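You operate a simulated robot arm through the tools that you are given. There is no shell and no other tool.

The job below is to be done with a simulated robot arm. You get a single attempt, and the scene is never put back.

Task
Change the cold feed over from MAGPIE to GOOSE without stopping JACKET.
Fine: open CURLEW, GOOSE and DIPPER fully, then shut MAGPIE; leave the other valves.

The check looks at the end state, three seconds after you hand in, the way a careful person would. Anything else that was tipped, shoved, dropped, spilled or broken makes it a failure.

Robot
A 7-joint arm with a two-finger parallel gripper, fixed in place. Base frame: the origin is at the foot of the arm, x ahead of it, y to its left, z up. Readings come in m, rad, newtons and seconds.
Its first joint turns from -2.897 to 2.897 rad. Payload 4.4 kg.
The TCP is the grasp point between the finger pads, 0.023 m short of the fingertips. In the tool frame z runs along the fingers and y along their closing line. Largest opening 0.094 m; finger width 0.038, thickness 0.01; the body of the gripper, 0.054 by 0.096 m, starts 0.039 m behind the TCP.
Orientation is that of the tool frame in the base frame, as a unit quaternion [x, y, z, w]. With the fingers straight down and closing along the base's y, the tool's x points along the base's -x, its y along +y and its z along -z.

Tools
- The arm moves only by the tool apply_moves. Its argument "deltas" is a list of rows, each an object (a shift or turn left out is 0, a gripper value left out holds the last) with "delta_pos": the shift along the tool's x, y, z in m, a list of three; "turn": the turn, a rotation vector about the tool's x, y, z in rad, a list of three; "gripper": the finger opening in m, from 0 to 0.094. In form: [{"delta_pos": [dx, dy, dz], "turn": [rx, ry, rz], "gripper": gripper}, ...]. A call has 1 to 20 rows; each row is the pose to reach, as a shift and turn from the pose commanded when the call began, along the tool's axes at that moment. Each row takes 0.2 s and may step no farther than 0.05 m and 0.15 rad from the row before; otherwise, or with a gripper value out of range, the whole call is refused. Where a pose cannot be reached the arm comes as near as it can. A force on the tool above 40 N (or 10 N above the force at the start of the call, whichever is more), or a blocked arm, ends the call early, and 0.2 s more pass. Each finger travels about 0.072 m/s and halts on what it meets, pressing with about 45 N; the grip force reading is that of the motor and also rises with nothing between the fingers. The clock runs only during rows and for 0.2 s after the last one: add rows that repeat a pose to give the fingers time. It gives the time, the measured TCP pose, the force on the tool (base axes), the opening and the grip force at its end, in the units of the frame above (readings bear some noise), with the torque about the TCP (base axes, N m) and any sound that the robot's microphone picked up, and new pictures: "views" is both (left out), scene, wrist or none.
- Cameras (640 x 400 px; columns grow to the right, rows downward): "scene" is fixed at [0.3992, -0.6502, 1.5442]; the picture's right is [0.66, -0.75, 0.00], its down [-0.29, -0.26, -0.92] and it looks along [0.69, 0.61, -0.39] (base axes); focal length 314 px, centre (320, 200). "wrist" rides on the gripper at [0.086, 0.016, -0.075] in the tool frame; the picture's right is [-0.18, 0.98, 0.00], its down [-0.58, -0.11, -0.81] and it looks along [-0.79, -0.15, 0.59] (tool axes); focal length 243 px, centre (320, 200). There is no depth. A picture from a camera that has moved, and an enlarged one, comes with that camera's place and axes in the base frame and with its lens.
- zoom(camera, box): a new picture of the part [left, top, right, bottom] of that camera's present view, enlarged. The clock stands still meanwhile.
- job_done(): hands the job in; it is judged then, once.

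Places have to be worked out from the pictures, the camera data and where the tool is seen. Open the gripper and draw the arm clear of the work before you hand the job in, unless the task says otherwise.

The tools are called after "Call:" as a command line: name --argument value ..., lists and objects as JSON in quotes. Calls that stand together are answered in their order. apply_moves: Moves the arm, as the interface text tells. Its arguments: {"type":"object","properties":{"deltas":{"type":"array","items":{"type":"object","properties":{"delta_pos":{"type":"array","items":{"type":"number"}},"turn":{"type":"array","items":{"type":"number"}},"gripper":{"type":"number"}}}},"views":{"type":"string","enum":["both","scene","wrist","none"]}},"required":["deltas"]} The other tools are called the same way: zoom (camera, box) takes an enlarged picture of a part of a camera's view; job_done () hands the job in.

At the start:

```text
clock: 0.0
eef_pos: [0.8082, -0.0853, 1.2679]
tcp_rot: [0.0, 1.0, 0.0, 0.001]
force: [0.1, 0.2, 1.0]
torque: [0.02, 0.02, 0.0]
opening: 0.094
grip_force: 0.0
```

scene: 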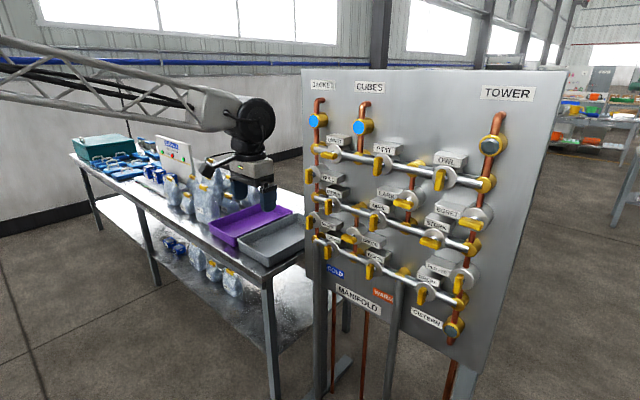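
wrist: 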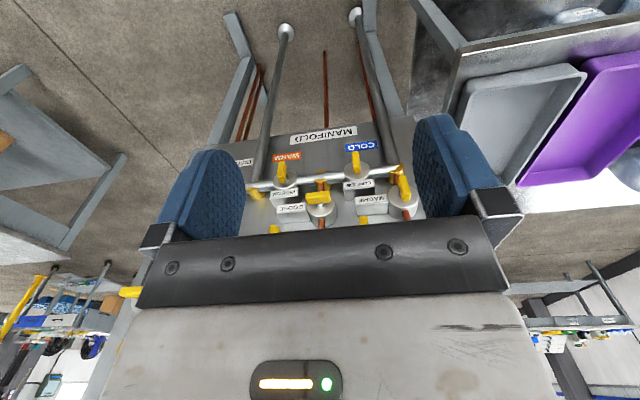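

The panel with the valves is ahead of the arm; I first need to read the labels and lever states. I zoom into parts of the scene picture.

Call:
zoom --camera "scene" --box '[300, 70, 420, 145]'

Call:
zoom --camera "scene" --box '[300, 130, 400, 200]'

Call:
zoom --camera "scene" --box '[300, 190, 400, 290]'

Call:
zoom --camera "scene" --box '[370, 130, 510, 220]'

Call:
zoom --camera "scene" --box '[370, 210, 510, 350]'

```text
5.33 times, centred on (360, 108) of scene
camera zoom: at [0.3992, -0.6502, 1.5442], right [0.66, -0.75, 0.0], down [-0.29, -0.26, -0.92], along [0.69, 0.61, -0.39], focal length 1675 px, centre (107, 693)
```

zoom: 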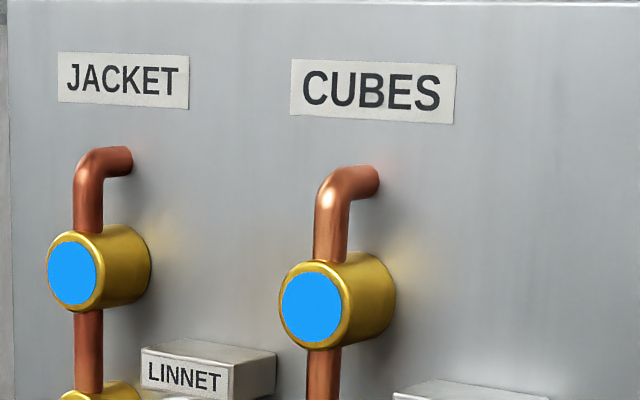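

```text
5.71 times, centred on (350, 165) of scene
camera zoom: at [0.3992, -0.6502, 1.5442], right [0.66, -0.75, 0.0], down [-0.29, -0.26, -0.92], along [0.69, 0.61, -0.39], focal length 1795 px, centre (149, 400)
```

zoom: 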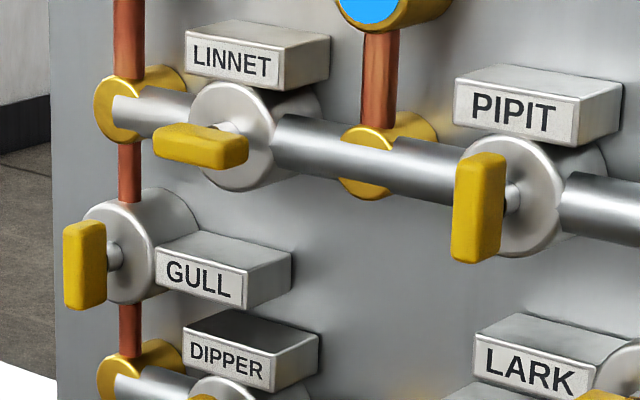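

```text
4.00 times, centred on (350, 240) of scene
camera zoom: at [0.3992, -0.6502, 1.5442], right [0.66, -0.75, 0.0], down [-0.29, -0.26, -0.92], along [0.69, 0.61, -0.39], focal length 1256 px, centre (200, 40)
```

zoom: 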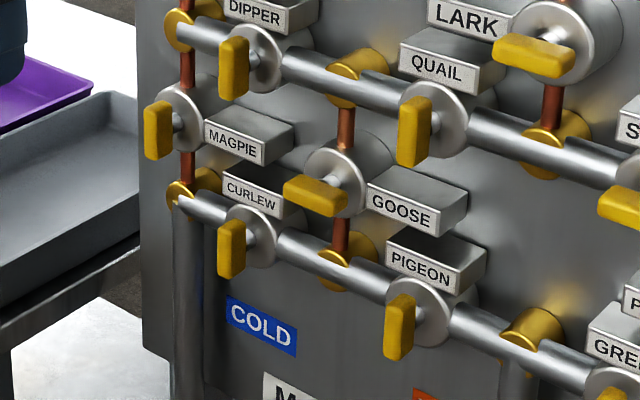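

```text
4.44 times, centred on (440, 175) of scene
camera zoom: at [0.3992, -0.6502, 1.5442], right [0.66, -0.75, 0.0], down [-0.29, -0.26, -0.92], along [0.69, 0.61, -0.39], focal length 1396 px, centre (-213, 311)
```

zoom: 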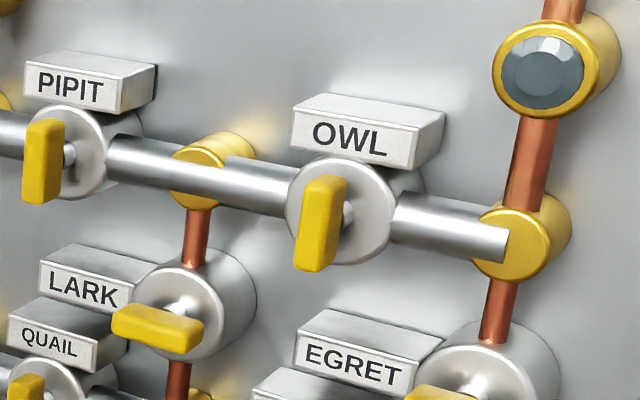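

```text
2.86 times, centred on (440, 280) of scene
camera zoom: at [0.3992, -0.6502, 1.5442], right [0.66, -0.75, 0.0], down [-0.29, -0.26, -0.92], along [0.69, 0.61, -0.39], focal length 897 px, centre (-23, -29)
```

zoom: 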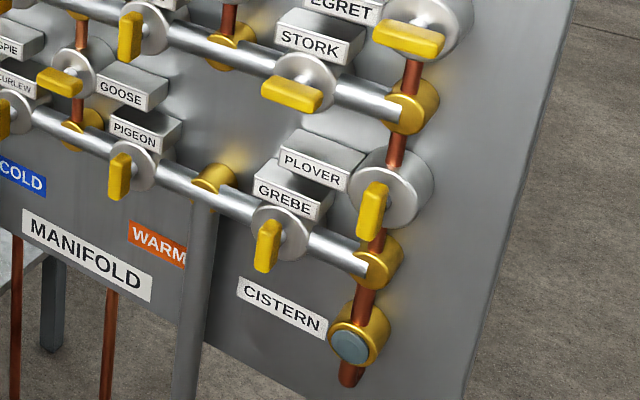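

The panel looks like a vertical plane at about x=1.175, and the handles appear in line with their pipe when open. I zoom the wrist view to triangulate the handles against the scene view.

Call:
zoom --camera "wrist" --box '[240, 115, 432, 235]'

Call:
zoom --camera "scene" --box '[304, 200, 368, 240]'

Call:
zoom --camera "scene" --box '[304, 230, 384, 280]'

```text
3.33 times, centred on (336, 175) of wrist
camera zoom: at [0.7207, -0.0677, 1.3415], right [0.18, 0.98, 0.0], down [0.58, -0.11, 0.81], along [0.79, -0.15, -0.59], focal length 809 px, centre (267, 283)
```

zoom: 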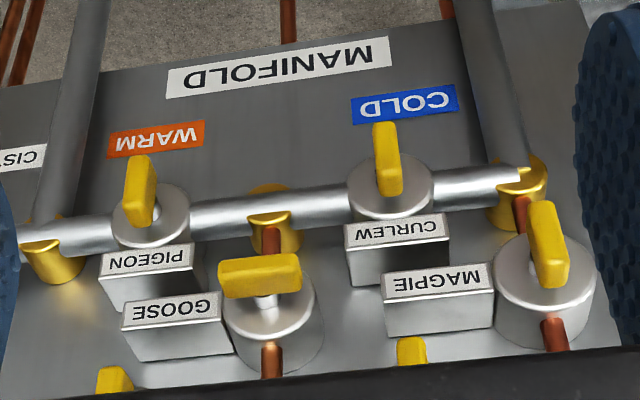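

```text
10.00 times, centred on (336, 220) of scene
camera zoom: at [0.3992, -0.6502, 1.5442], right [0.66, -0.75, 0.0], down [-0.29, -0.26, -0.92], along [0.69, 0.61, -0.39], focal length 3141 px, centre (160, 0)
```

zoom: 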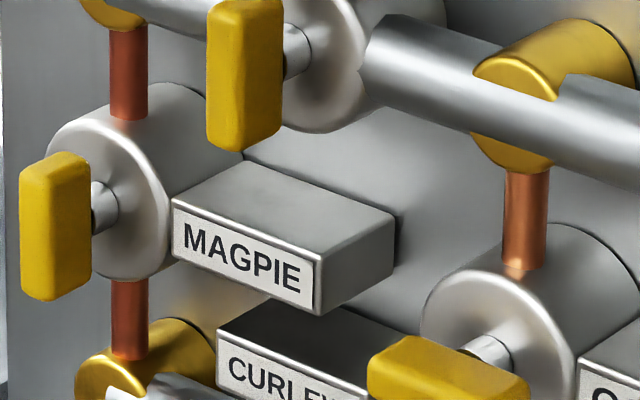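

```text
8.00 times, centred on (344, 255) of scene
camera zoom: at [0.3992, -0.6502, 1.5442], right [0.66, -0.75, 0.0], down [-0.29, -0.26, -0.92], along [0.69, 0.61, -0.39], focal length 2513 px, centre (128, -240)
```

zoom: 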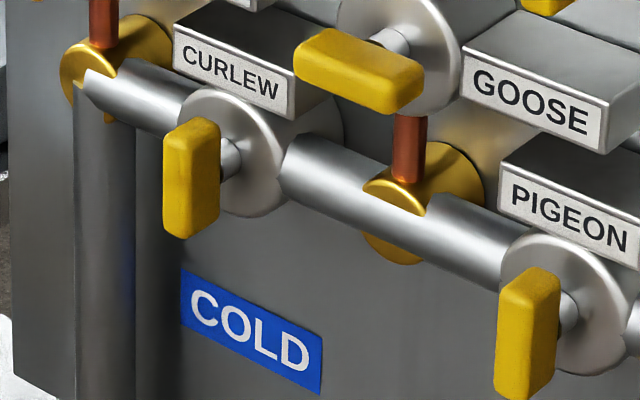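

MAGPIE handle triangulates to about (1.105, 0.023, 1.047), GOOSE (1.106, -0.146, 1.047), CURLEW (1.105, -0.061, 0.962), DIPPER (1.105, -0.062, 1.129); handles are T-bars roughly 0.03 m in front of valve bodies. I first turn the tool in place, clear of the panel, so that the fingers point along +x.

Call:
apply_moves --deltas '[{"turn": [0, -0.1428, 0]}, {"turn": [0, -0.2856, 0]}, {"turn": [0, -0.4284, 0]}, {"turn": [0, -0.5712, 0]}, {"turn": [0, -0.714, 0]}, {"turn": [0, -0.8568, 0]}, {"turn": [0, -0.9996, 0]}, {"turn": [0, -1.1424, 0]}, {"turn": [0, -1.2852, 0]}, {"turn": [0, -1.428, 0]}, {"turn": [0, -1.5688, 0]}, {"turn": [0, -1.5688, 0]}]' --views "both"

```text
clock: 2.6
eef_pos: [0.8091, -0.0826, 1.265]
tcp_rot: [-0.022, 0.71, -0.013, 0.703]
force: [-0.2, -1.0, -0.4]
torque: [0.14, -0.05, 0.07]
opening: 0.0938
grip_force: 0.1
out of reach, approached as far as the arm can: row 11
camera wrist: at [0.7319, -0.0709, 1.1786], right [-0.01, 0.99, 0.14], down [-0.8, -0.09, 0.59], along [0.6, -0.1, 0.79], focal length 243 px, centre (320, 200)
```

scene: 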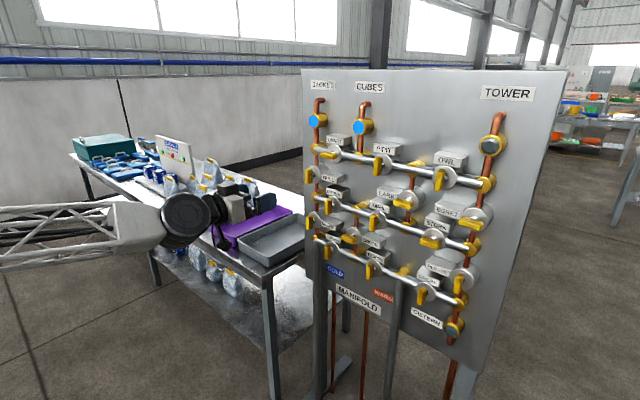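
wrist: 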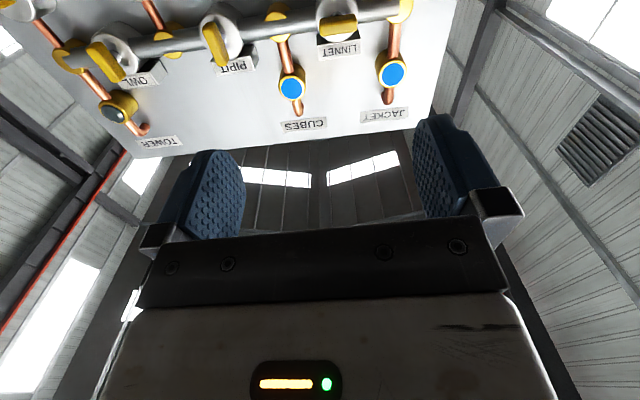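

The tool now points nearly along +x, with a slight reach residue at this high, close position. I move it forward and down to about (1.0, -0.062, 0.962), in front of CURLEW and still about 0.08 m clear of the handles.

Call:
apply_moves --deltas '[{"delta_pos": [0.038, 0.003, 0.024]}, {"delta_pos": [0.076, 0.006, 0.048]}, {"delta_pos": [0.114, 0.009, 0.072]}, {"delta_pos": [0.152, 0.012, 0.096]}, {"delta_pos": [0.19, 0.015, 0.12]}, {"delta_pos": [0.228, 0.018, 0.144]}, {"delta_pos": [0.266, 0.021, 0.168]}, {"delta_pos": [0.303, 0.023, 0.192]}, {"delta_pos": [0.303, 0.023, 0.192]}]' --views "both"

```text
clock: 4.6
eef_pos: [1.0009, -0.082, 0.9659]
tcp_rot: [-0.014, 0.711, 0.014, 0.703]
force: [0.7, 0.1, -0.5]
torque: [0.01, -0.02, 0.04]
opening: 0.0938
grip_force: 0.0
out of reach, approached as far as the arm can: row 5, 6, 7, 8, 9
camera wrist: at [0.9237, -0.0702, 0.8801], right [-0.04, 0.98, 0.18], down [-0.8, -0.14, 0.59], along [0.61, -0.13, 0.79], focal length 243 px, centre (320, 200)
```

scene: 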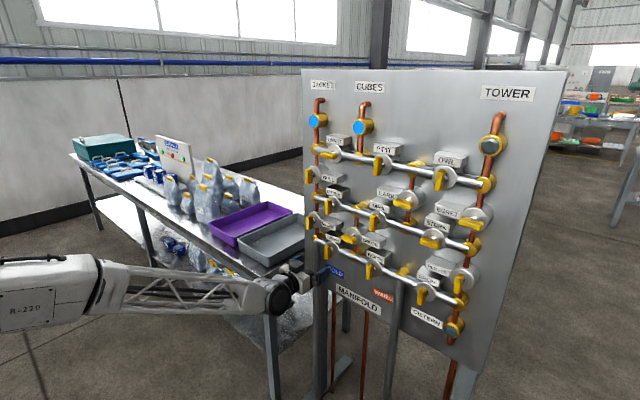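
wrist: 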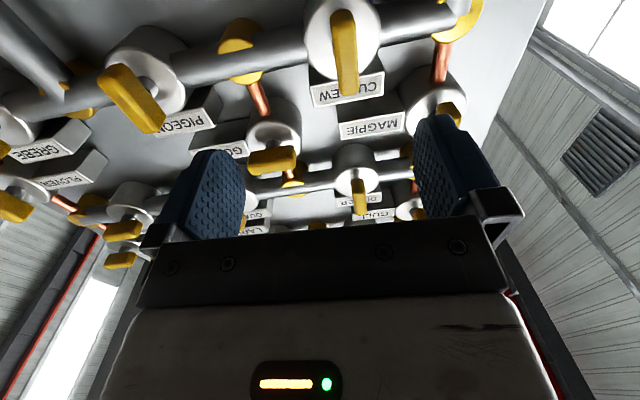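

The pose is short by about 0.02 m in y and flagged out of reach, so probably a wrist joint is near its limit in this roll. I test rolling the tool about its axis here, in free space, to see which way gives more freedom.

Call:
apply_moves --deltas '[{"turn": [0, 0, 0.15]}, {"turn": [0, 0, 0.3]}, {"turn": [0, 0, 0.45]}, {"turn": [0, 0, 0.6]}, {"turn": [0, 0, 0.6]}]' --views "none"

```text
clock: 5.8
eef_pos: [1.0022, -0.0979, 0.9697]
tcp_rot: [0.202, 0.681, 0.217, 0.67]
force: [-0.2, 1.1, 0.2]
torque: [-0.01, 0.01, -0.02]
opening: 0.0939
grip_force: 0.1
out of reach, approached as far as the arm can: row 1, 2, 3, 4, 5
```

Rolling positive pulls the pose further off (y -0.098). I roll the other way, past zero to the negative side.

Call:
apply_moves --deltas '[{"turn": [0, 0, -0.15]}, {"turn": [0, 0, -0.3]}, {"turn": [0, 0, -0.45]}, {"turn": [0, 0, -0.6]}, {"turn": [0, 0, -0.75]}, {"turn": [0, 0, -0.9]}, {"turn": [0, 0, -1.05]}, {"turn": [0, 0, -1.2]}, {"turn": [0, 0, -1.2]}]' --views "none"

```text
clock: 7.8
eef_pos: [1.0048, -0.1052, 0.9763]
tcp_rot: [-0.045, 0.708, -0.032, 0.704]
force: [-0.2, -0.2, -0.3]
torque: [0.01, 0.02, -0.03]
opening: 0.0939
grip_force: 0.0
out of reach, approached as far as the arm can: row 1, 2, 3, 4, 5, 6, 7, 8, 9
```

Negative roll is blocked near -0.1 rad and y keeps drifting, so this wrist posture is close to a limit. I retreat up and back while pitching the tool 45° down again, so I can roll it to a freer posture there.

Call:
apply_moves --deltas '[{"delta_pos": [-0.036, 0, -0.021], "turn": [0, 0.112, 0]}, {"delta_pos": [-0.072, 0, -0.042], "turn": [0, 0.224, 0]}, {"delta_pos": [-0.108, 0, -0.063], "turn": [0, 0.336, 0]}, {"delta_pos": [-0.144, 0, -0.084], "turn": [0, 0.448, 0]}, {"delta_pos": [-0.18, 0, -0.105], "turn": [0, 0.56, 0]}, {"delta_pos": [-0.216, 0, -0.126], "turn": [0, 0.672, 0]}, {"delta_pos": [-0.25, 0, -0.15], "turn": [0, 0.785, 0]}, {"delta_pos": [-0.25, 0, -0.15], "turn": [0, 0.785, 0]}]' --views "scene"

```text
clock: 9.6
eef_pos: [0.8587, -0.0728, 1.2247]
tcp_rot: [0.014, 0.924, -0.009, 0.381]
force: [-0.3, -2.9, -1.0]
torque: [0.04, -0.09, 0.2]
opening: 0.0938
grip_force: 0.1
out of reach, approached as far as the arm can: row 6
```

scene: 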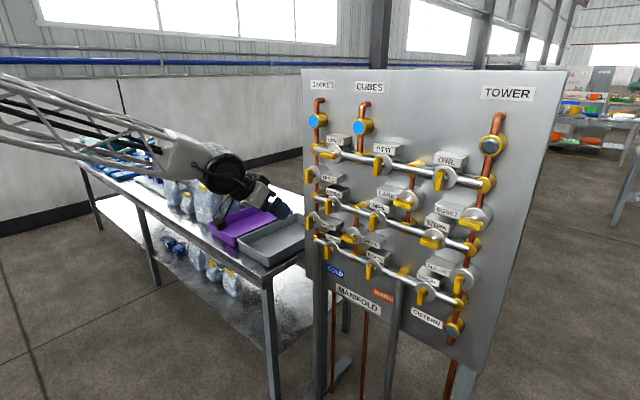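

Back in a reachable pose with the tool 45° down at (0.859, -0.073, 1.225). I roll about the tool axis in the positive direction by 90° and check whether it follows.

Call:
apply_moves --deltas '[{"turn": [0, 0, 0.1428]}, {"turn": [0, 0, 0.2856]}, {"turn": [0, 0, 0.4284]}, {"turn": [0, 0, 0.5712]}, {"turn": [0, 0, 0.714]}, {"turn": [0, 0, 0.8568]}, {"turn": [0, 0, 0.9996]}, {"turn": [0, 0, 1.1424]}, {"turn": [0, 0, 1.2852]}, {"turn": [0, 0, 1.428]}, {"turn": [0, 0, 1.5708]}, {"turn": [0, 0, 1.5708]}]' --views "none"

```text
clock: 12.2
eef_pos: [0.8569, -0.0814, 1.2242]
tcp_rot: [0.634, 0.672, 0.234, 0.301]
force: [0.3, 0.2, -0.3]
torque: [-0.02, 0.04, 0.01]
opening: 0.094
grip_force: 0.1
```

That worked without any reach flag. I roll a further 90° so the wrist camera sits above the tool.

Call:
apply_moves --deltas '[{"turn": [0, 0, 0.1428]}, {"turn": [0, 0, 0.2856]}, {"turn": [0, 0, 0.4284]}, {"turn": [0, 0, 0.5712]}, {"turn": [0, 0, 0.714]}, {"turn": [0, 0, 0.8568]}, {"turn": [0, 0, 0.9996]}, {"turn": [0, 0, 1.1424]}, {"turn": [0, 0, 1.2852]}, {"turn": [0, 0, 1.428]}, {"turn": [0, 0, 1.5708]}, {"turn": [0, 0, 1.5708]}]' --views "both"

```text
clock: 14.8
eef_pos: [0.8575, -0.0793, 1.2261]
tcp_rot: [0.924, 0.027, 0.38, 0.047]
force: [0.9, -0.3, -0.6]
torque: [0.03, 0.01, -0.02]
opening: 0.0941
grip_force: 0.0
camera wrist: at [0.8655, -0.0835, 1.3391], right [-0.12, -0.99, -0.02], down [-0.98, 0.11, 0.15], along [-0.15, 0.04, -0.99], focal length 243 px, centre (320, 200)
```

scene: 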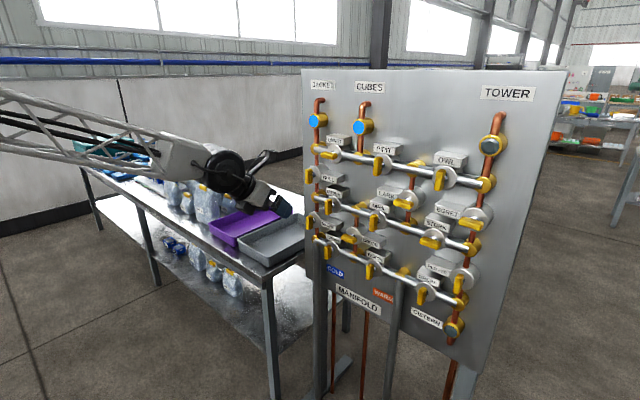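
wrist: 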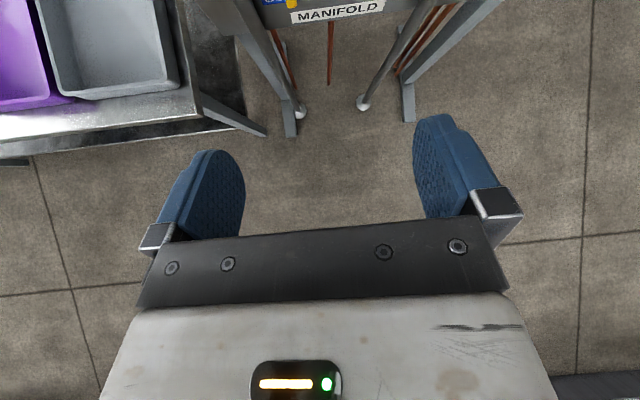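

The tool is rolled about 175° and reachable throughout. I now pitch it up to point along +x, correcting the small roll and yaw residue (needed rotation vector about [0.029, 0.790, 0.108]).

Call:
apply_moves --deltas '[{"turn": [0.0048, 0.1317, 0.0179]}, {"turn": [0.0097, 0.2633, 0.0358]}, {"turn": [0.0145, 0.395, 0.0537]}, {"turn": [0.0193, 0.5267, 0.0717]}, {"turn": [0.0242, 0.6583, 0.0896]}, {"turn": [0.029, 0.79, 0.1075]}, {"turn": [0.029, 0.79, 0.1075]}]' --views "none"

```text
clock: 16.4
eef_pos: [0.8574, -0.0773, 1.2259]
tcp_rot: [0.709, 0.023, 0.705, 0.013]
force: [0.3, -2.9, 2.1]
torque: [0.13, 0.07, 0.14]
opening: 0.0939
grip_force: 0.0
out of reach, approached as far as the arm can: row 5
```

The tool now points along +x at (0.857, -0.077, 1.226) with a slight roll residue. I move down and forward to about (1.0, -0.062, 0.962) in front of CURLEW and check reach in this posture.

Call:
apply_moves --deltas '[{"delta_pos": [-0.038, -0.002, 0.02]}, {"delta_pos": [-0.076, -0.004, 0.04]}, {"delta_pos": [-0.114, -0.006, 0.06]}, {"delta_pos": [-0.152, -0.008, 0.08]}, {"delta_pos": [-0.19, -0.011, 0.1]}, {"delta_pos": [-0.228, -0.013, 0.12]}, {"delta_pos": [-0.264, -0.015, 0.143]}, {"delta_pos": [-0.264, -0.015, 0.143]}, {"delta_pos": [-0.264, -0.015, 0.143]}]' --views "both"

```text
clock: 18.4
eef_pos: [1.0015, -0.0852, 0.9674]
tcp_rot: [0.71, 0.014, 0.704, -0.013]
force: [0.4, 0.2, -0.1]
torque: [-0.01, 0.04, -0.03]
opening: 0.0941
grip_force: 0.0
out of reach, approached as far as the arm can: row 4, 5, 6, 7, 8, 9
camera wrist: at [0.9287, -0.1037, 1.0536], right [0.03, -0.98, -0.18], down [-0.81, 0.08, -0.57], along [0.58, 0.17, -0.8], focal length 243 px, centre (320, 200)
```

scene: 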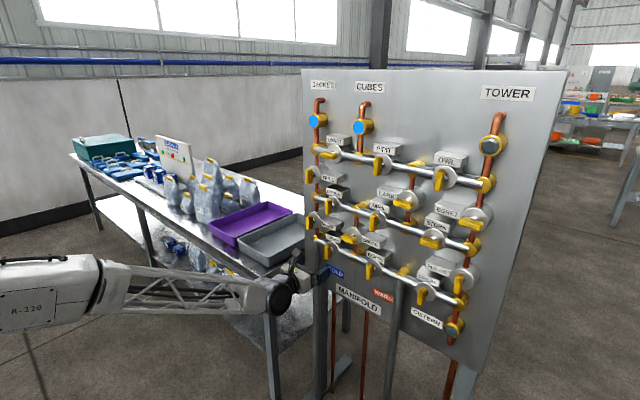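
wrist: 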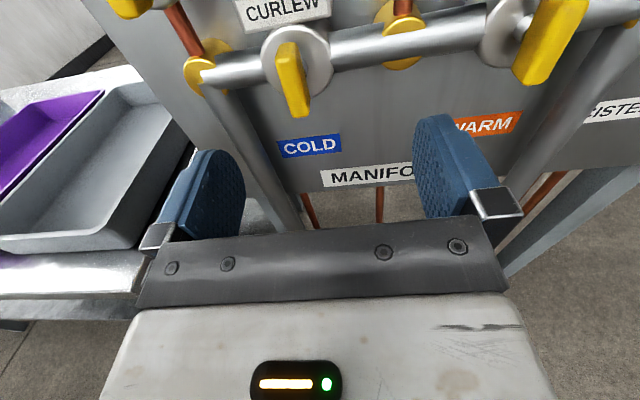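

Again y lags (-0.085 for -0.062) only at low height, regardless of roll, with the forearm sloping down about 28°; reaching farther forward should flatten the forearm and ease this. I move toward (1.055, -0.062, 0.962), fingertips still short of the handle fronts, with a yaw correction.

Call:
apply_moves --deltas '[{"delta_pos": [-0.002, -0.007, 0.018], "turn": [-0.013, 0.003, 0]}, {"delta_pos": [-0.004, -0.015, 0.036], "turn": [-0.026, 0.006, 0]}, {"delta_pos": [-0.005, -0.022, 0.053], "turn": [-0.038, 0.008, 0]}, {"delta_pos": [-0.005, -0.022, 0.053], "turn": [-0.038, 0.008, 0]}, {"delta_pos": [-0.005, -0.022, 0.053], "turn": [-0.038, 0.008, 0]}]' --views "both"

```text
clock: 19.6
eef_pos: [1.0611, -0.0941, 0.9699]
tcp_rot: [0.709, 0.008, 0.705, -0.007]
force: [-0.5, 0.1, 0.9]
torque: [0.01, 0.0, 0.05]
opening: 0.0938
grip_force: 0.1
out of reach, approached as far as the arm can: row 1, 2, 3, 4, 5
camera wrist: at [0.9861, -0.1113, 1.0563], right [0.02, -0.98, -0.18], down [-0.81, 0.09, -0.58], along [0.58, 0.16, -0.8], focal length 243 px, centre (320, 200)
```

scene: 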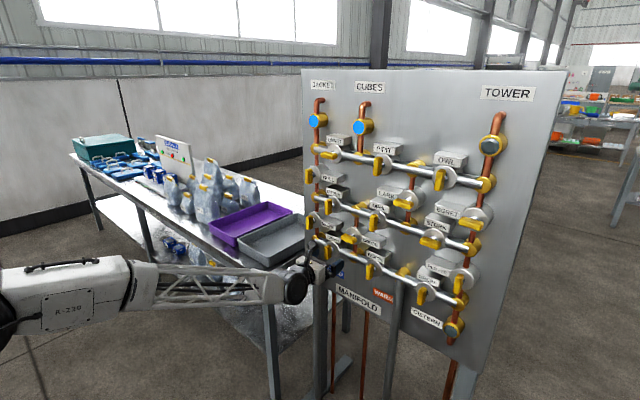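
wrist: 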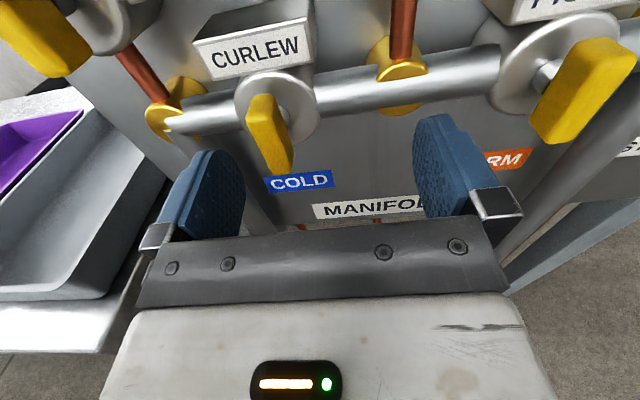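

The pattern fits a wrist that flipped through its straight-line singularity, with one wrist joint stuck at its limit. I retreat up and back to y=0 with the tool pitched 45° down, so that I can pitch up again exactly in the arm's plane and land in the other wrist branch.

Call:
apply_moves --deltas '[{"delta_pos": [0.0, 0, -0.04]}, {"delta_pos": [0.031, -0.011, -0.06], "turn": [0, -0.098, 0]}, {"delta_pos": [0.062, -0.023, -0.08], "turn": [0, -0.196, 0]}, {"delta_pos": [0.094, -0.035, -0.1], "turn": [0, -0.294, 0]}, {"delta_pos": [0.125, -0.047, -0.12], "turn": [0, -0.392, 0]}, {"delta_pos": [0.156, -0.059, -0.14], "turn": [0, -0.49, 0]}, {"delta_pos": [0.187, -0.071, -0.16], "turn": [0, -0.588, 0]}, {"delta_pos": [0.218, -0.083, -0.18], "turn": [0, -0.686, 0]}, {"delta_pos": [0.25, -0.094, -0.2], "turn": [0, -0.785, 0]}, {"delta_pos": [0.25, -0.094, -0.2], "turn": [0, -0.785, 0]}]' --views "scene"

```text
clock: 21.8
eef_pos: [0.8618, 0.0114, 1.2263]
tcp_rot: [0.917, -0.063, 0.384, -0.091]
force: [0.0, -2.5, -0.5]
torque: [0.13, -0.04, 0.08]
opening: 0.0939
grip_force: 0.0
out of reach, approached as far as the arm can: row 8
```

scene: 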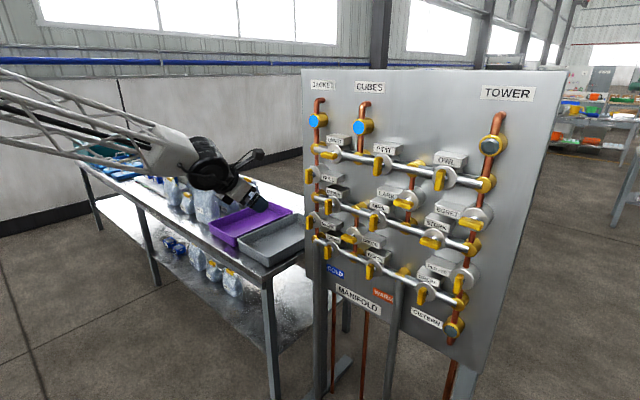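

The arm is back at (0.862, 0.011, 1.226) with some roll/yaw residue. I square the tool up in the arm's vertical plane (y=0, 45° down, no yaw or roll).

Call:
apply_moves --deltas '[{"delta_pos": [0.001, 0.006, -0.001], "turn": [-0.06, 0.0015, -0.0925]}, {"delta_pos": [0.002, 0.011, -0.0014], "turn": [-0.12, 0.003, -0.185]}, {"delta_pos": [0.002, 0.011, -0.0014], "turn": [-0.12, 0.003, -0.185]}, {"delta_pos": [0.002, 0.011, -0.0014], "turn": [-0.12, 0.003, -0.185]}]' --views "none"

```text
clock: 22.8
eef_pos: [0.8588, -0.037, 1.2281]
tcp_rot: [0.918, 0.086, 0.38, 0.07]
force: [0.1, -0.9, -0.5]
torque: [0.01, 0.0, -0.01]
opening: 0.0943
grip_force: 0.0
out of reach, approached as far as the arm can: row 1, 2, 3, 4
```

The forearm itself slopes about 30° down here, so 45° tool pitch is still near the singularity. I pitch the tool further to straight down to get well clear of it.

Call:
apply_moves --deltas '[{"turn": [0, -0.14, 0]}, {"turn": [0, -0.28, 0]}, {"turn": [0, -0.42, 0]}, {"turn": [0, -0.56, 0]}, {"turn": [0, -0.7, 0]}, {"turn": [0, -0.785, 0]}, {"turn": [0, -0.785, 0]}]' --views "none"

```text
clock: 24.4
eef_pos: [0.8627, -0.0807, 1.2377]
tcp_rot: [0.994, 0.066, -0.004, 0.092]
force: [-0.3, 0.0, 0.1]
torque: [0.03, -0.01, 0.0]
opening: 0.094
grip_force: 0.0
out of reach, approached as far as the arm can: row 1, 2, 3, 4, 5, 6, 7
```

Readings suggest the wrist is now on the far side of its singularity with yaw slightly negative. I swing around it on the negative-yaw side: yaw the tool about -0.45 rad and pitch up to about 34° below horizontal, holding position in free space.

Call:
apply_moves --deltas '[{"turn": [-0.0141, 0.1133, 0.0777]}, {"turn": [-0.0282, 0.2266, 0.1554]}, {"turn": [-0.0422, 0.3399, 0.2331]}, {"turn": [-0.0563, 0.4532, 0.3108]}, {"turn": [-0.0704, 0.5665, 0.3885]}, {"turn": [-0.0845, 0.6798, 0.4662]}, {"turn": [-0.0985, 0.7931, 0.5439]}, {"turn": [-0.1126, 0.9064, 0.6216]}, {"turn": [-0.1126, 0.9064, 0.6216]}, {"turn": [-0.1126, 0.9064, 0.6216]}]' --views "both"

```text
clock: 26.6
eef_pos: [0.8691, -0.0828, 1.2547]
tcp_rot: [0.853, -0.079, 0.482, 0.182]
force: [-2.1, 0.4, -3.0]
torque: [0.04, -0.25, -0.03]
opening: 0.0941
grip_force: 0.0
out of reach, approached as far as the arm can: row 1, 2, 3, 4, 5, 6, 7, 8
camera wrist: at [0.849, -0.0654, 1.3665], right [-0.4, -0.91, 0.07], down [-0.91, 0.39, -0.14], along [0.1, -0.12, -0.99], focal length 243 px, centre (320, 200)
```

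scene: 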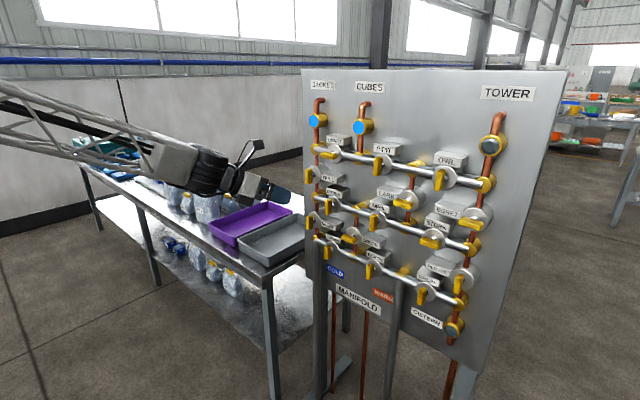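
wrist: 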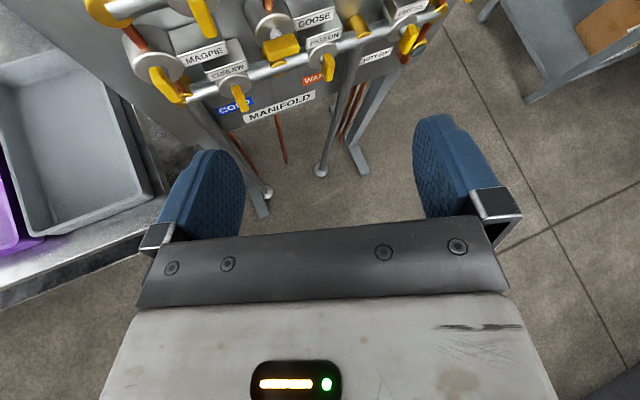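

The wrist converged now (last rows not flagged), with yaw about -0.45 and pitch 28° below horizontal. I continue around: pitch to horizontal keeping yaw near -0.4, while moving down 0.1 m.

Call:
apply_moves --deltas '[{"delta_pos": [-0.0139, -0.0065, 0.0141], "turn": [-0.0027, 0.0983, 0.0501]}, {"delta_pos": [-0.0278, -0.0131, 0.0282], "turn": [-0.0053, 0.1966, 0.1001]}, {"delta_pos": [-0.0416, -0.0196, 0.0424], "turn": [-0.008, 0.2949, 0.1502]}, {"delta_pos": [-0.0555, -0.0262, 0.0565], "turn": [-0.0106, 0.3932, 0.2002]}, {"delta_pos": [-0.0694, -0.0327, 0.0706], "turn": [-0.0133, 0.4915, 0.2503]}, {"delta_pos": [-0.0694, -0.0327, 0.0706], "turn": [-0.0133, 0.4915, 0.2503]}, {"delta_pos": [-0.0694, -0.0327, 0.0706], "turn": [-0.0133, 0.4915, 0.2503]}]' --views "none"

```text
clock: 28.2
eef_pos: [0.8934, -0.0583, 1.1419]
tcp_rot: [0.693, -0.275, 0.659, 0.096]
force: [-0.3, 0.1, -0.2]
torque: [0.0, -0.03, 0.01]
opening: 0.094
grip_force: 0.0
```

No flags now. I lower to about (0.96, -0.062, 0.98) first and then bring the yaw and roll to zero, to end pointing along +x in the unflipped wrist branch.

Call:
apply_moves --deltas '[{"delta_pos": [-0.0392, 0.0016, 0.0195]}, {"delta_pos": [-0.0784, 0.0033, 0.0389]}, {"delta_pos": [-0.1176, 0.0049, 0.0584]}, {"delta_pos": [-0.1568, 0.0065, 0.0778]}, {"delta_pos": [-0.1568, 0.0065, 0.0778], "turn": [0.1065, 0.0097, -0.0514]}, {"delta_pos": [-0.1568, 0.0065, 0.0778], "turn": [0.213, 0.0195, -0.1028]}, {"delta_pos": [-0.1568, 0.0065, 0.0778], "turn": [0.3195, 0.0292, -0.1541]}, {"delta_pos": [-0.1568, 0.0065, 0.0778], "turn": [0.426, 0.039, -0.2055]}, {"delta_pos": [-0.1568, 0.0065, 0.0778], "turn": [0.5325, 0.0487, -0.2569]}, {"delta_pos": [-0.1568, 0.0065, 0.0778], "turn": [0.5325, 0.0487, -0.2569]}, {"delta_pos": [-0.1568, 0.0065, 0.0778], "turn": [0.5325, 0.0487, -0.2569]}]' --views "both"

```text
clock: 30.6
eef_pos: [0.9638, -0.0228, 0.9844]
tcp_rot: [0.71, -0.011, 0.703, 0.039]
force: [-0.5, 0.5, 0.2]
torque: [0.02, 0.03, 0.01]
opening: 0.0942
grip_force: 0.0
out of reach, approached as far as the arm can: row 8, 9, 10, 11
camera wrist: at [0.8892, -0.03, 1.072], right [-0.07, -0.99, -0.15], down [-0.8, 0.14, -0.58], along [0.59, 0.08, -0.8], focal length 243 px, centre (320, 200)
```

scene: 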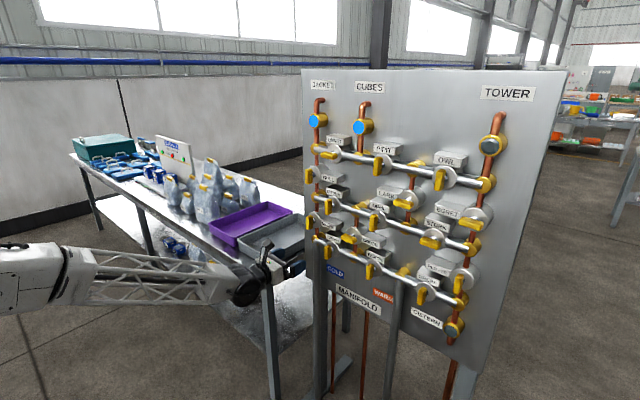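
wrist: 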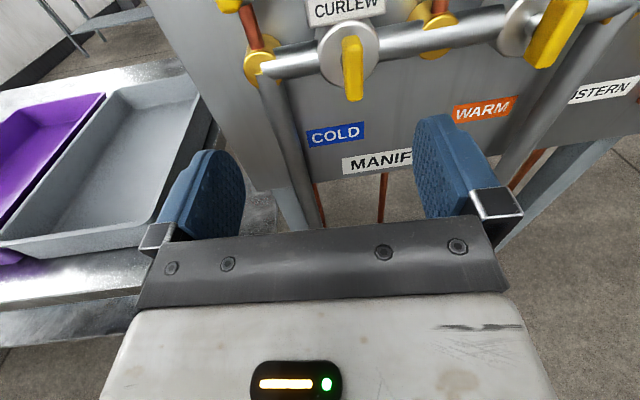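

Now the residue has switched sides (y -0.023, yaw -0.07), so the arm sits on the other side of the same singular region. I look closely at the wrist in the scene picture to understand its posture.

Call:
zoom --camera "scene" --box '[0, 200, 320, 400]'

Call:
zoom --camera "scene" --box '[200, 240, 328, 320]'

```text
2.00 times, centred on (160, 300) of scene
camera zoom: at [0.3992, -0.6502, 1.5442], right [0.66, -0.75, 0.0], down [-0.29, -0.26, -0.92], along [0.69, 0.61, -0.39], focal length 628 px, centre (640, 0)
```

zoom: 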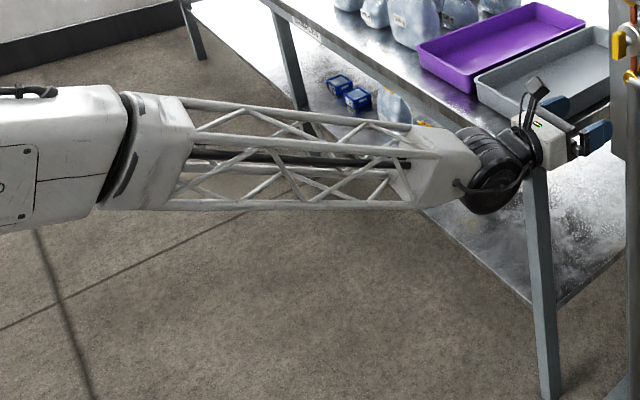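

```text
5.00 times, centred on (264, 280) of scene
camera zoom: at [0.3992, -0.6502, 1.5442], right [0.66, -0.75, 0.0], down [-0.29, -0.26, -0.92], along [0.69, 0.61, -0.39], focal length 1570 px, centre (600, -200)
```

zoom: 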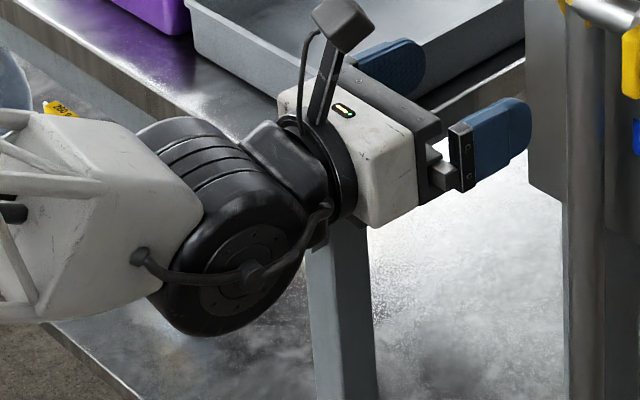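

The hand looks normal and level here; a likely explanation is that the last wrist joint is at its upper roll limit in this branch. I test that by rolling -0.6 rad while asking for y=-0.062 and zero yaw.

Call:
apply_moves --deltas '[{"delta_pos": [-0.001, 0.01, 0], "turn": [0.017, 0.008, -0.14]}, {"delta_pos": [-0.002, 0.02, 0], "turn": [0.034, 0.016, -0.28]}, {"delta_pos": [-0.003, 0.03, 0], "turn": [0.051, 0.024, -0.42]}, {"delta_pos": [-0.004, 0.039, -0.001], "turn": [0.068, 0.031, -0.56]}, {"delta_pos": [-0.004, 0.039, -0.001], "turn": [0.068, 0.031, -0.56]}, {"delta_pos": [-0.004, 0.039, -0.001], "turn": [0.068, 0.031, -0.56]}]' --views "none"

```text
clock: 32.0
eef_pos: [0.9615, -0.0617, 0.979]
tcp_rot: [0.676, 0.21, 0.675, 0.208]
force: [0.3, -0.1, -0.2]
torque: [0.02, -0.03, -0.02]
opening: 0.094
grip_force: 0.0
```

That settled it: the pose is now exact (y -0.062, zero yaw, roll -0.60) with no flag, so the last joint was at its roll limit. I roll a further -2.54 rad to put the camera below the tool, mid-range for turning either way.

Call:
apply_moves --deltas '[{"turn": [0, 0, -0.1495]}, {"turn": [0, 0, -0.299]}, {"turn": [0, 0, -0.4485]}, {"turn": [0, 0, -0.598]}, {"turn": [0, 0, -0.7475]}, {"turn": [0, 0, -0.897]}, {"turn": [0, 0, -1.0465]}, {"turn": [0, 0, -1.196]}, {"turn": [0, 0, -1.3455]}, {"turn": [0, 0, -1.495]}, {"turn": [0, 0, -1.6445]}, {"turn": [0, 0, -1.794]}, {"turn": [0, 0, -1.9435]}, {"turn": [0, 0, -2.093]}, {"turn": [0, 0, -2.2425]}, {"turn": [0, 0, -2.392]}, {"turn": [0, 0, -2.5386]}, {"turn": [0, 0, -2.5386]}]' --views "both"

```text
clock: 35.8
eef_pos: [0.9599, -0.0618, 0.9813]
tcp_rot: [0.0, 0.708, 0.002, 0.706]
force: [-1.1, 0.0, 0.1]
torque: [0.01, 0.01, -0.04]
opening: 0.0942
grip_force: 0.1
camera wrist: at [0.8851, -0.0459, 0.8939], right [0.0, 0.98, 0.19], down [-0.81, -0.11, 0.58], along [0.59, -0.15, 0.79], focal length 243 px, centre (320, 200)
```

scene: 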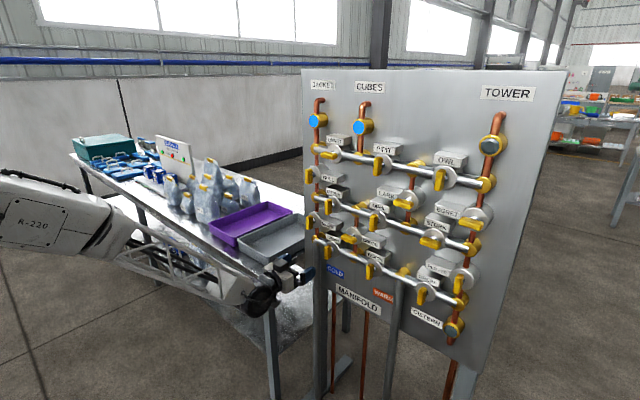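
wrist: 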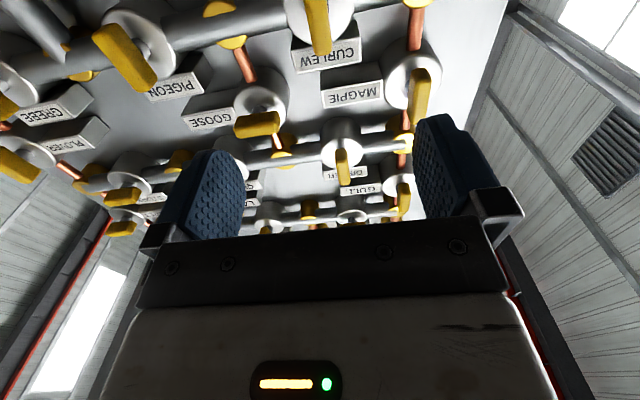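

The tool is now exactly along +x at (0.960, -0.062, 0.981) with no reach flag. I zoom the wrist view to refine the handle positions before approaching CURLEW.

Call:
zoom --camera "wrist" --box '[230, 0, 470, 150]'

Call:
zoom --camera "wrist" --box '[220, 120, 460, 240]'

```text
2.67 times, centred on (350, 75) of wrist
camera zoom: at [0.8851, -0.0459, 0.8939], right [0.0, 0.98, 0.19], down [-0.81, -0.11, 0.58], along [0.59, -0.15, 0.79], focal length 647 px, centre (240, 533)
```

zoom: 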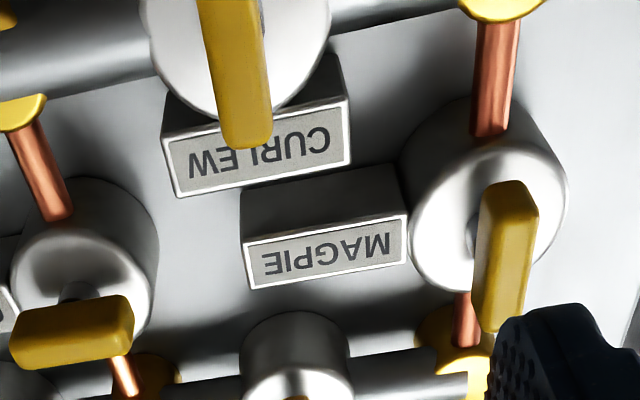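

```text
2.67 times, centred on (340, 180) of wrist
camera zoom: at [0.8851, -0.0459, 0.8939], right [0.0, 0.98, 0.19], down [-0.81, -0.11, 0.58], along [0.59, -0.15, 0.79], focal length 647 px, centre (267, 253)
```

zoom: 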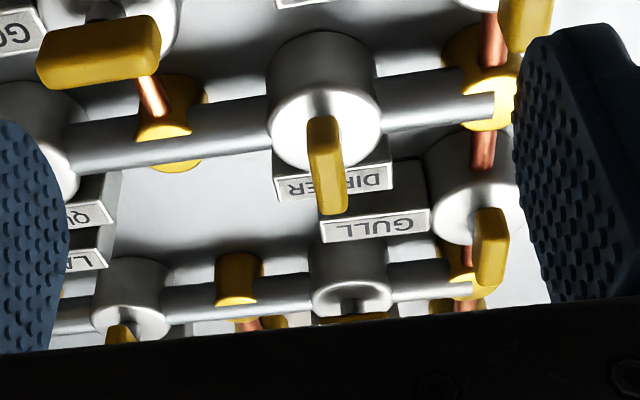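

The refined handle centres agree within about 6 mm (CURLEW about (1.105, -0.061, 0.961)). I close the fingers to 0.06 m, drop to z=0.961 and advance to x=1.07, just short of the bar.

Call:
apply_moves --deltas '[{"delta_pos": [0.01, 0.001, 0.03], "gripper": 0.06}, {"delta_pos": [0.02, 0.001, 0.06], "gripper": 0.06}, {"delta_pos": [0.02, 0.001, 0.09], "gripper": 0.06}, {"delta_pos": [0.02, 0.001, 0.11], "gripper": 0.06}, {"delta_pos": [0.02, 0.001, 0.11], "gripper": 0.06}]' --views "both"

```text
clock: 37.0
eef_pos: [1.0705, -0.0614, 0.9617]
tcp_rot: [0.002, 0.708, 0.002, 0.706]
force: [0.2, 0.3, -0.7]
torque: [-0.02, 0.01, 0.01]
opening: 0.0597
grip_force: 0.0
camera wrist: at [0.9952, -0.0444, 0.8749], right [0.0, 0.98, 0.19], down [-0.81, -0.11, 0.58], along [0.59, -0.15, 0.79], focal length 243 px, centre (320, 200)
```

scene: 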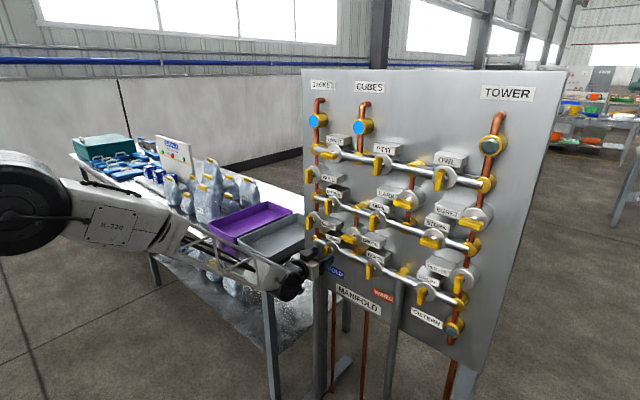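
wrist: 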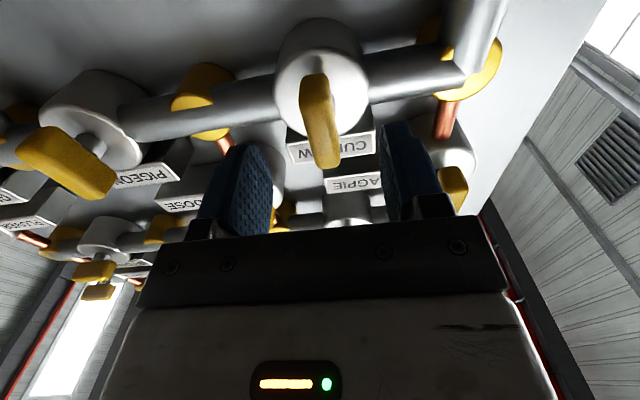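

No flags, and the CURLEW bar appears centred between the open fingers. I check in the scene picture before advancing onto it.

Call:
zoom --camera "scene" --box '[270, 215, 366, 275]'

Call:
zoom --camera "wrist" --box '[200, 20, 440, 240]'

```text
6.67 times, centred on (318, 245) of scene
camera zoom: at [0.3992, -0.6502, 1.5442], right [0.66, -0.75, 0.0], down [-0.29, -0.26, -0.92], along [0.69, 0.61, -0.39], focal length 2094 px, centre (333, -100)
```

zoom: 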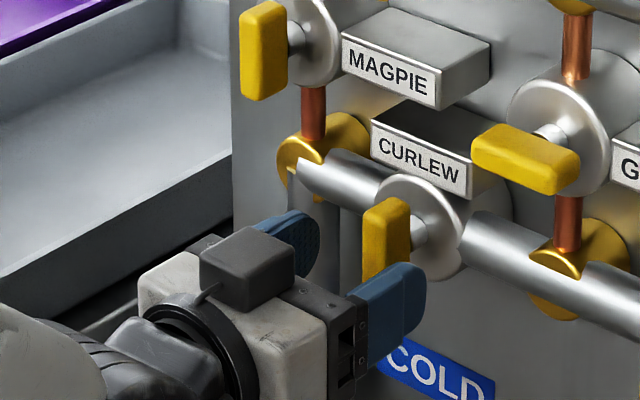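

```text
1.82 times, centred on (320, 130) of wrist
camera zoom: at [0.9952, -0.0444, 0.8749], right [0.0, 0.98, 0.19], down [-0.81, -0.11, 0.58], along [0.59, -0.15, 0.79], focal length 441 px, centre (320, 327)
```

zoom: 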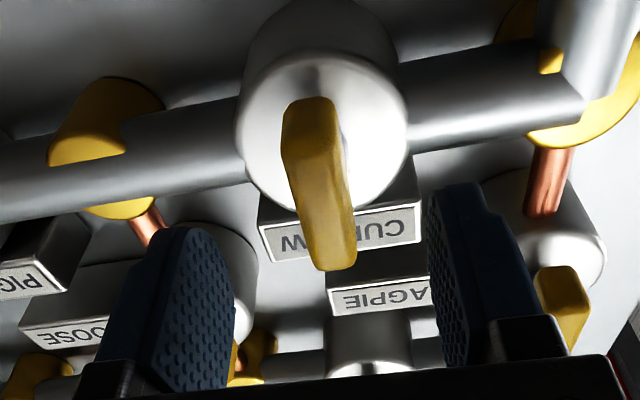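

The bar is between the fingers with clearance. I advance 0.03 m so the pads straddle the bar (fingertips about 0.01 m short of the valve body).

Call:
apply_moves --deltas '[{"delta_pos": [0, 0, 0.01]}, {"delta_pos": [0, 0, 0.02]}, {"delta_pos": [0, 0, 0.03]}, {"delta_pos": [0, 0, 0.03]}]' --views "both"

```text
clock: 38.0
eef_pos: [1.1026, -0.0606, 0.9599]
tcp_rot: [0.002, 0.708, 0.001, 0.707]
force: [-0.2, -1.0, 0.7]
torque: [0.01, 0.0, -0.01]
opening: 0.06
grip_force: 0.1
camera wrist: at [1.026, -0.0451, 0.873], right [0.0, 0.98, 0.19], down [-0.81, -0.11, 0.58], along [0.59, -0.15, 0.79], focal length 243 px, centre (320, 200)
```

scene: 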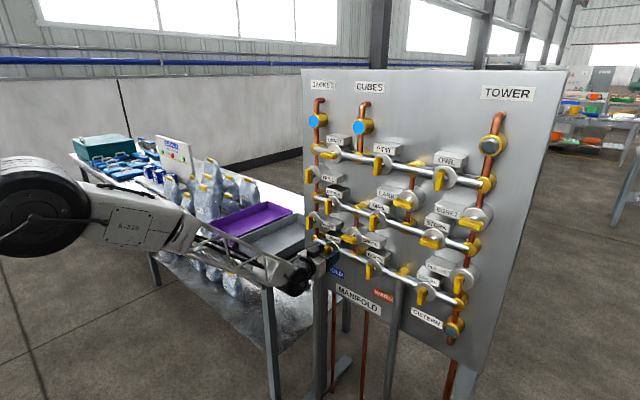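
wrist: 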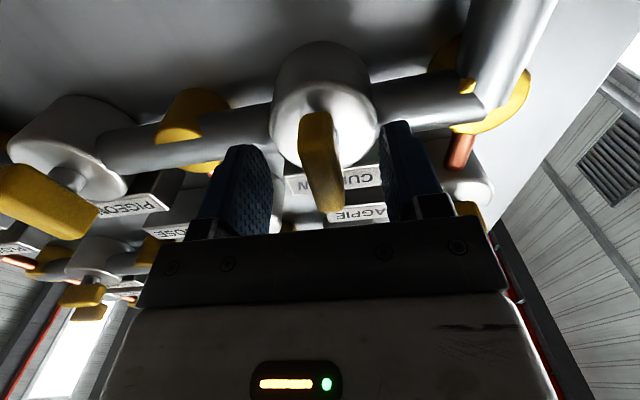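

No contact forces. I check the depth of the fingers relative to the bar and the valve body before closing.

Call:
zoom --camera "scene" --box '[290, 220, 370, 270]'

Call:
zoom --camera "wrist" --box '[200, 30, 440, 240]'

```text
8.00 times, centred on (330, 245) of scene
camera zoom: at [0.3992, -0.6502, 1.5442], right [0.66, -0.75, 0.0], down [-0.29, -0.26, -0.92], along [0.69, 0.61, -0.39], focal length 2513 px, centre (240, -160)
```

zoom: 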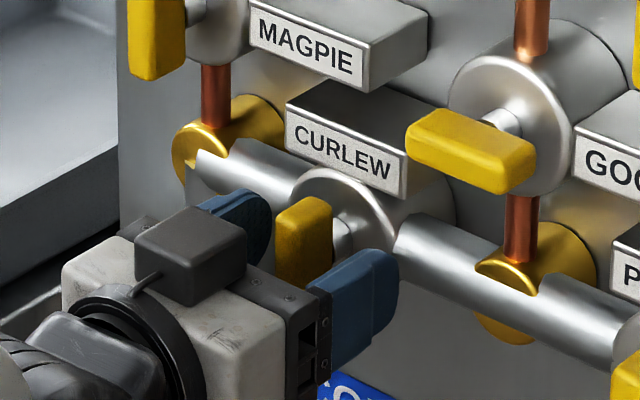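

```text
1.90 times, centred on (320, 135) of wrist
camera zoom: at [1.026, -0.0451, 0.873], right [0.0, 0.98, 0.19], down [-0.81, -0.11, 0.58], along [0.59, -0.15, 0.79], focal length 462 px, centre (320, 324)
```

zoom: 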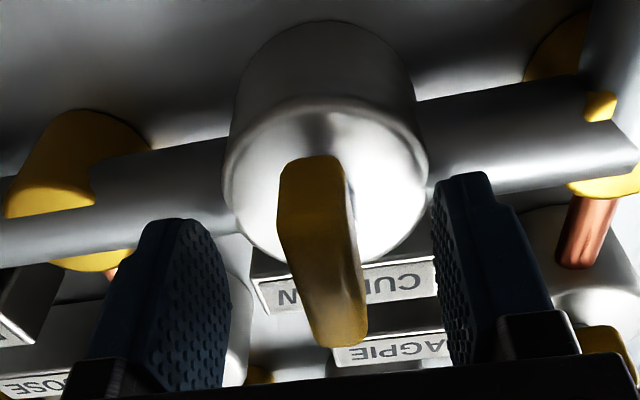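

The pads straddle the bar properly; the bar's centre looks about 4 mm higher than the TCP, so I raise by 3 mm and close onto it gently, without moving otherwise.

Call:
apply_moves --deltas '[{"delta_pos": [-0.003, 0, 0.002], "gripper": 0.04}, {"delta_pos": [-0.003, 0, 0.002], "gripper": 0.03}, {"delta_pos": [-0.003, 0, 0.002], "gripper": 0.02}, {"delta_pos": [-0.003, 0, 0.002], "gripper": 0.01}, {"delta_pos": [-0.003, 0, 0.002], "gripper": 0.01}]' --views "wrist"

```text
clock: 39.2
eef_pos: [1.1036, -0.0592, 0.9626]
tcp_rot: [0.001, 0.708, 0.003, 0.706]
force: [-0.2, 34.8, 1.1]
torque: [0.1, 0.06, 0.68]
opening: 0.0177
grip_force: 45.3
camera wrist: at [1.0279, -0.0434, 0.8763], right [0.0, 0.98, 0.19], down [-0.81, -0.11, 0.58], along [0.59, -0.15, 0.79], focal length 243 px, centre (320, 200)
```

wrist: 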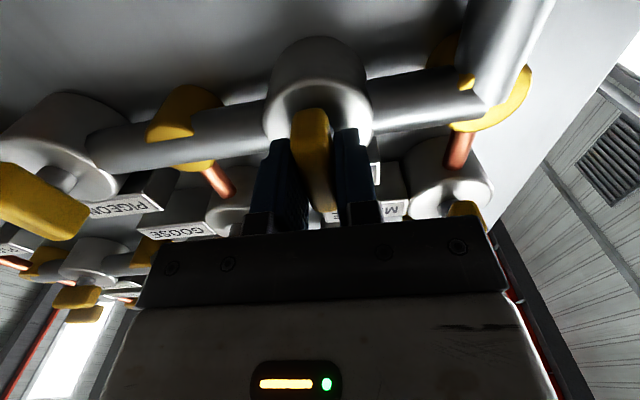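

The bar is gripped (opening 0.0177 m) but pushes the tool +35 N in y, so the bar sits slightly to +y. I shift 2 mm in +y to relieve the side load.

Call:
apply_moves --deltas '[{"delta_pos": [0, 0.001, 0]}, {"delta_pos": [0, 0.002, 0]}, {"delta_pos": [0, 0.002, 0]}]' --views "none"

```text
clock: 40.0
eef_pos: [1.1034, -0.0596, 0.9631]
tcp_rot: [0.001, 0.708, 0.003, 0.706]
force: [17.5, 4.8, -3.1]
torque: [-0.01, 0.06, 0.0]
opening: 0.0177
grip_force: 44.6
stopped in row 3: the force on the tool passed its limit at 45 N (the readings are from after the stop); the commanded pose is now the measured one
```

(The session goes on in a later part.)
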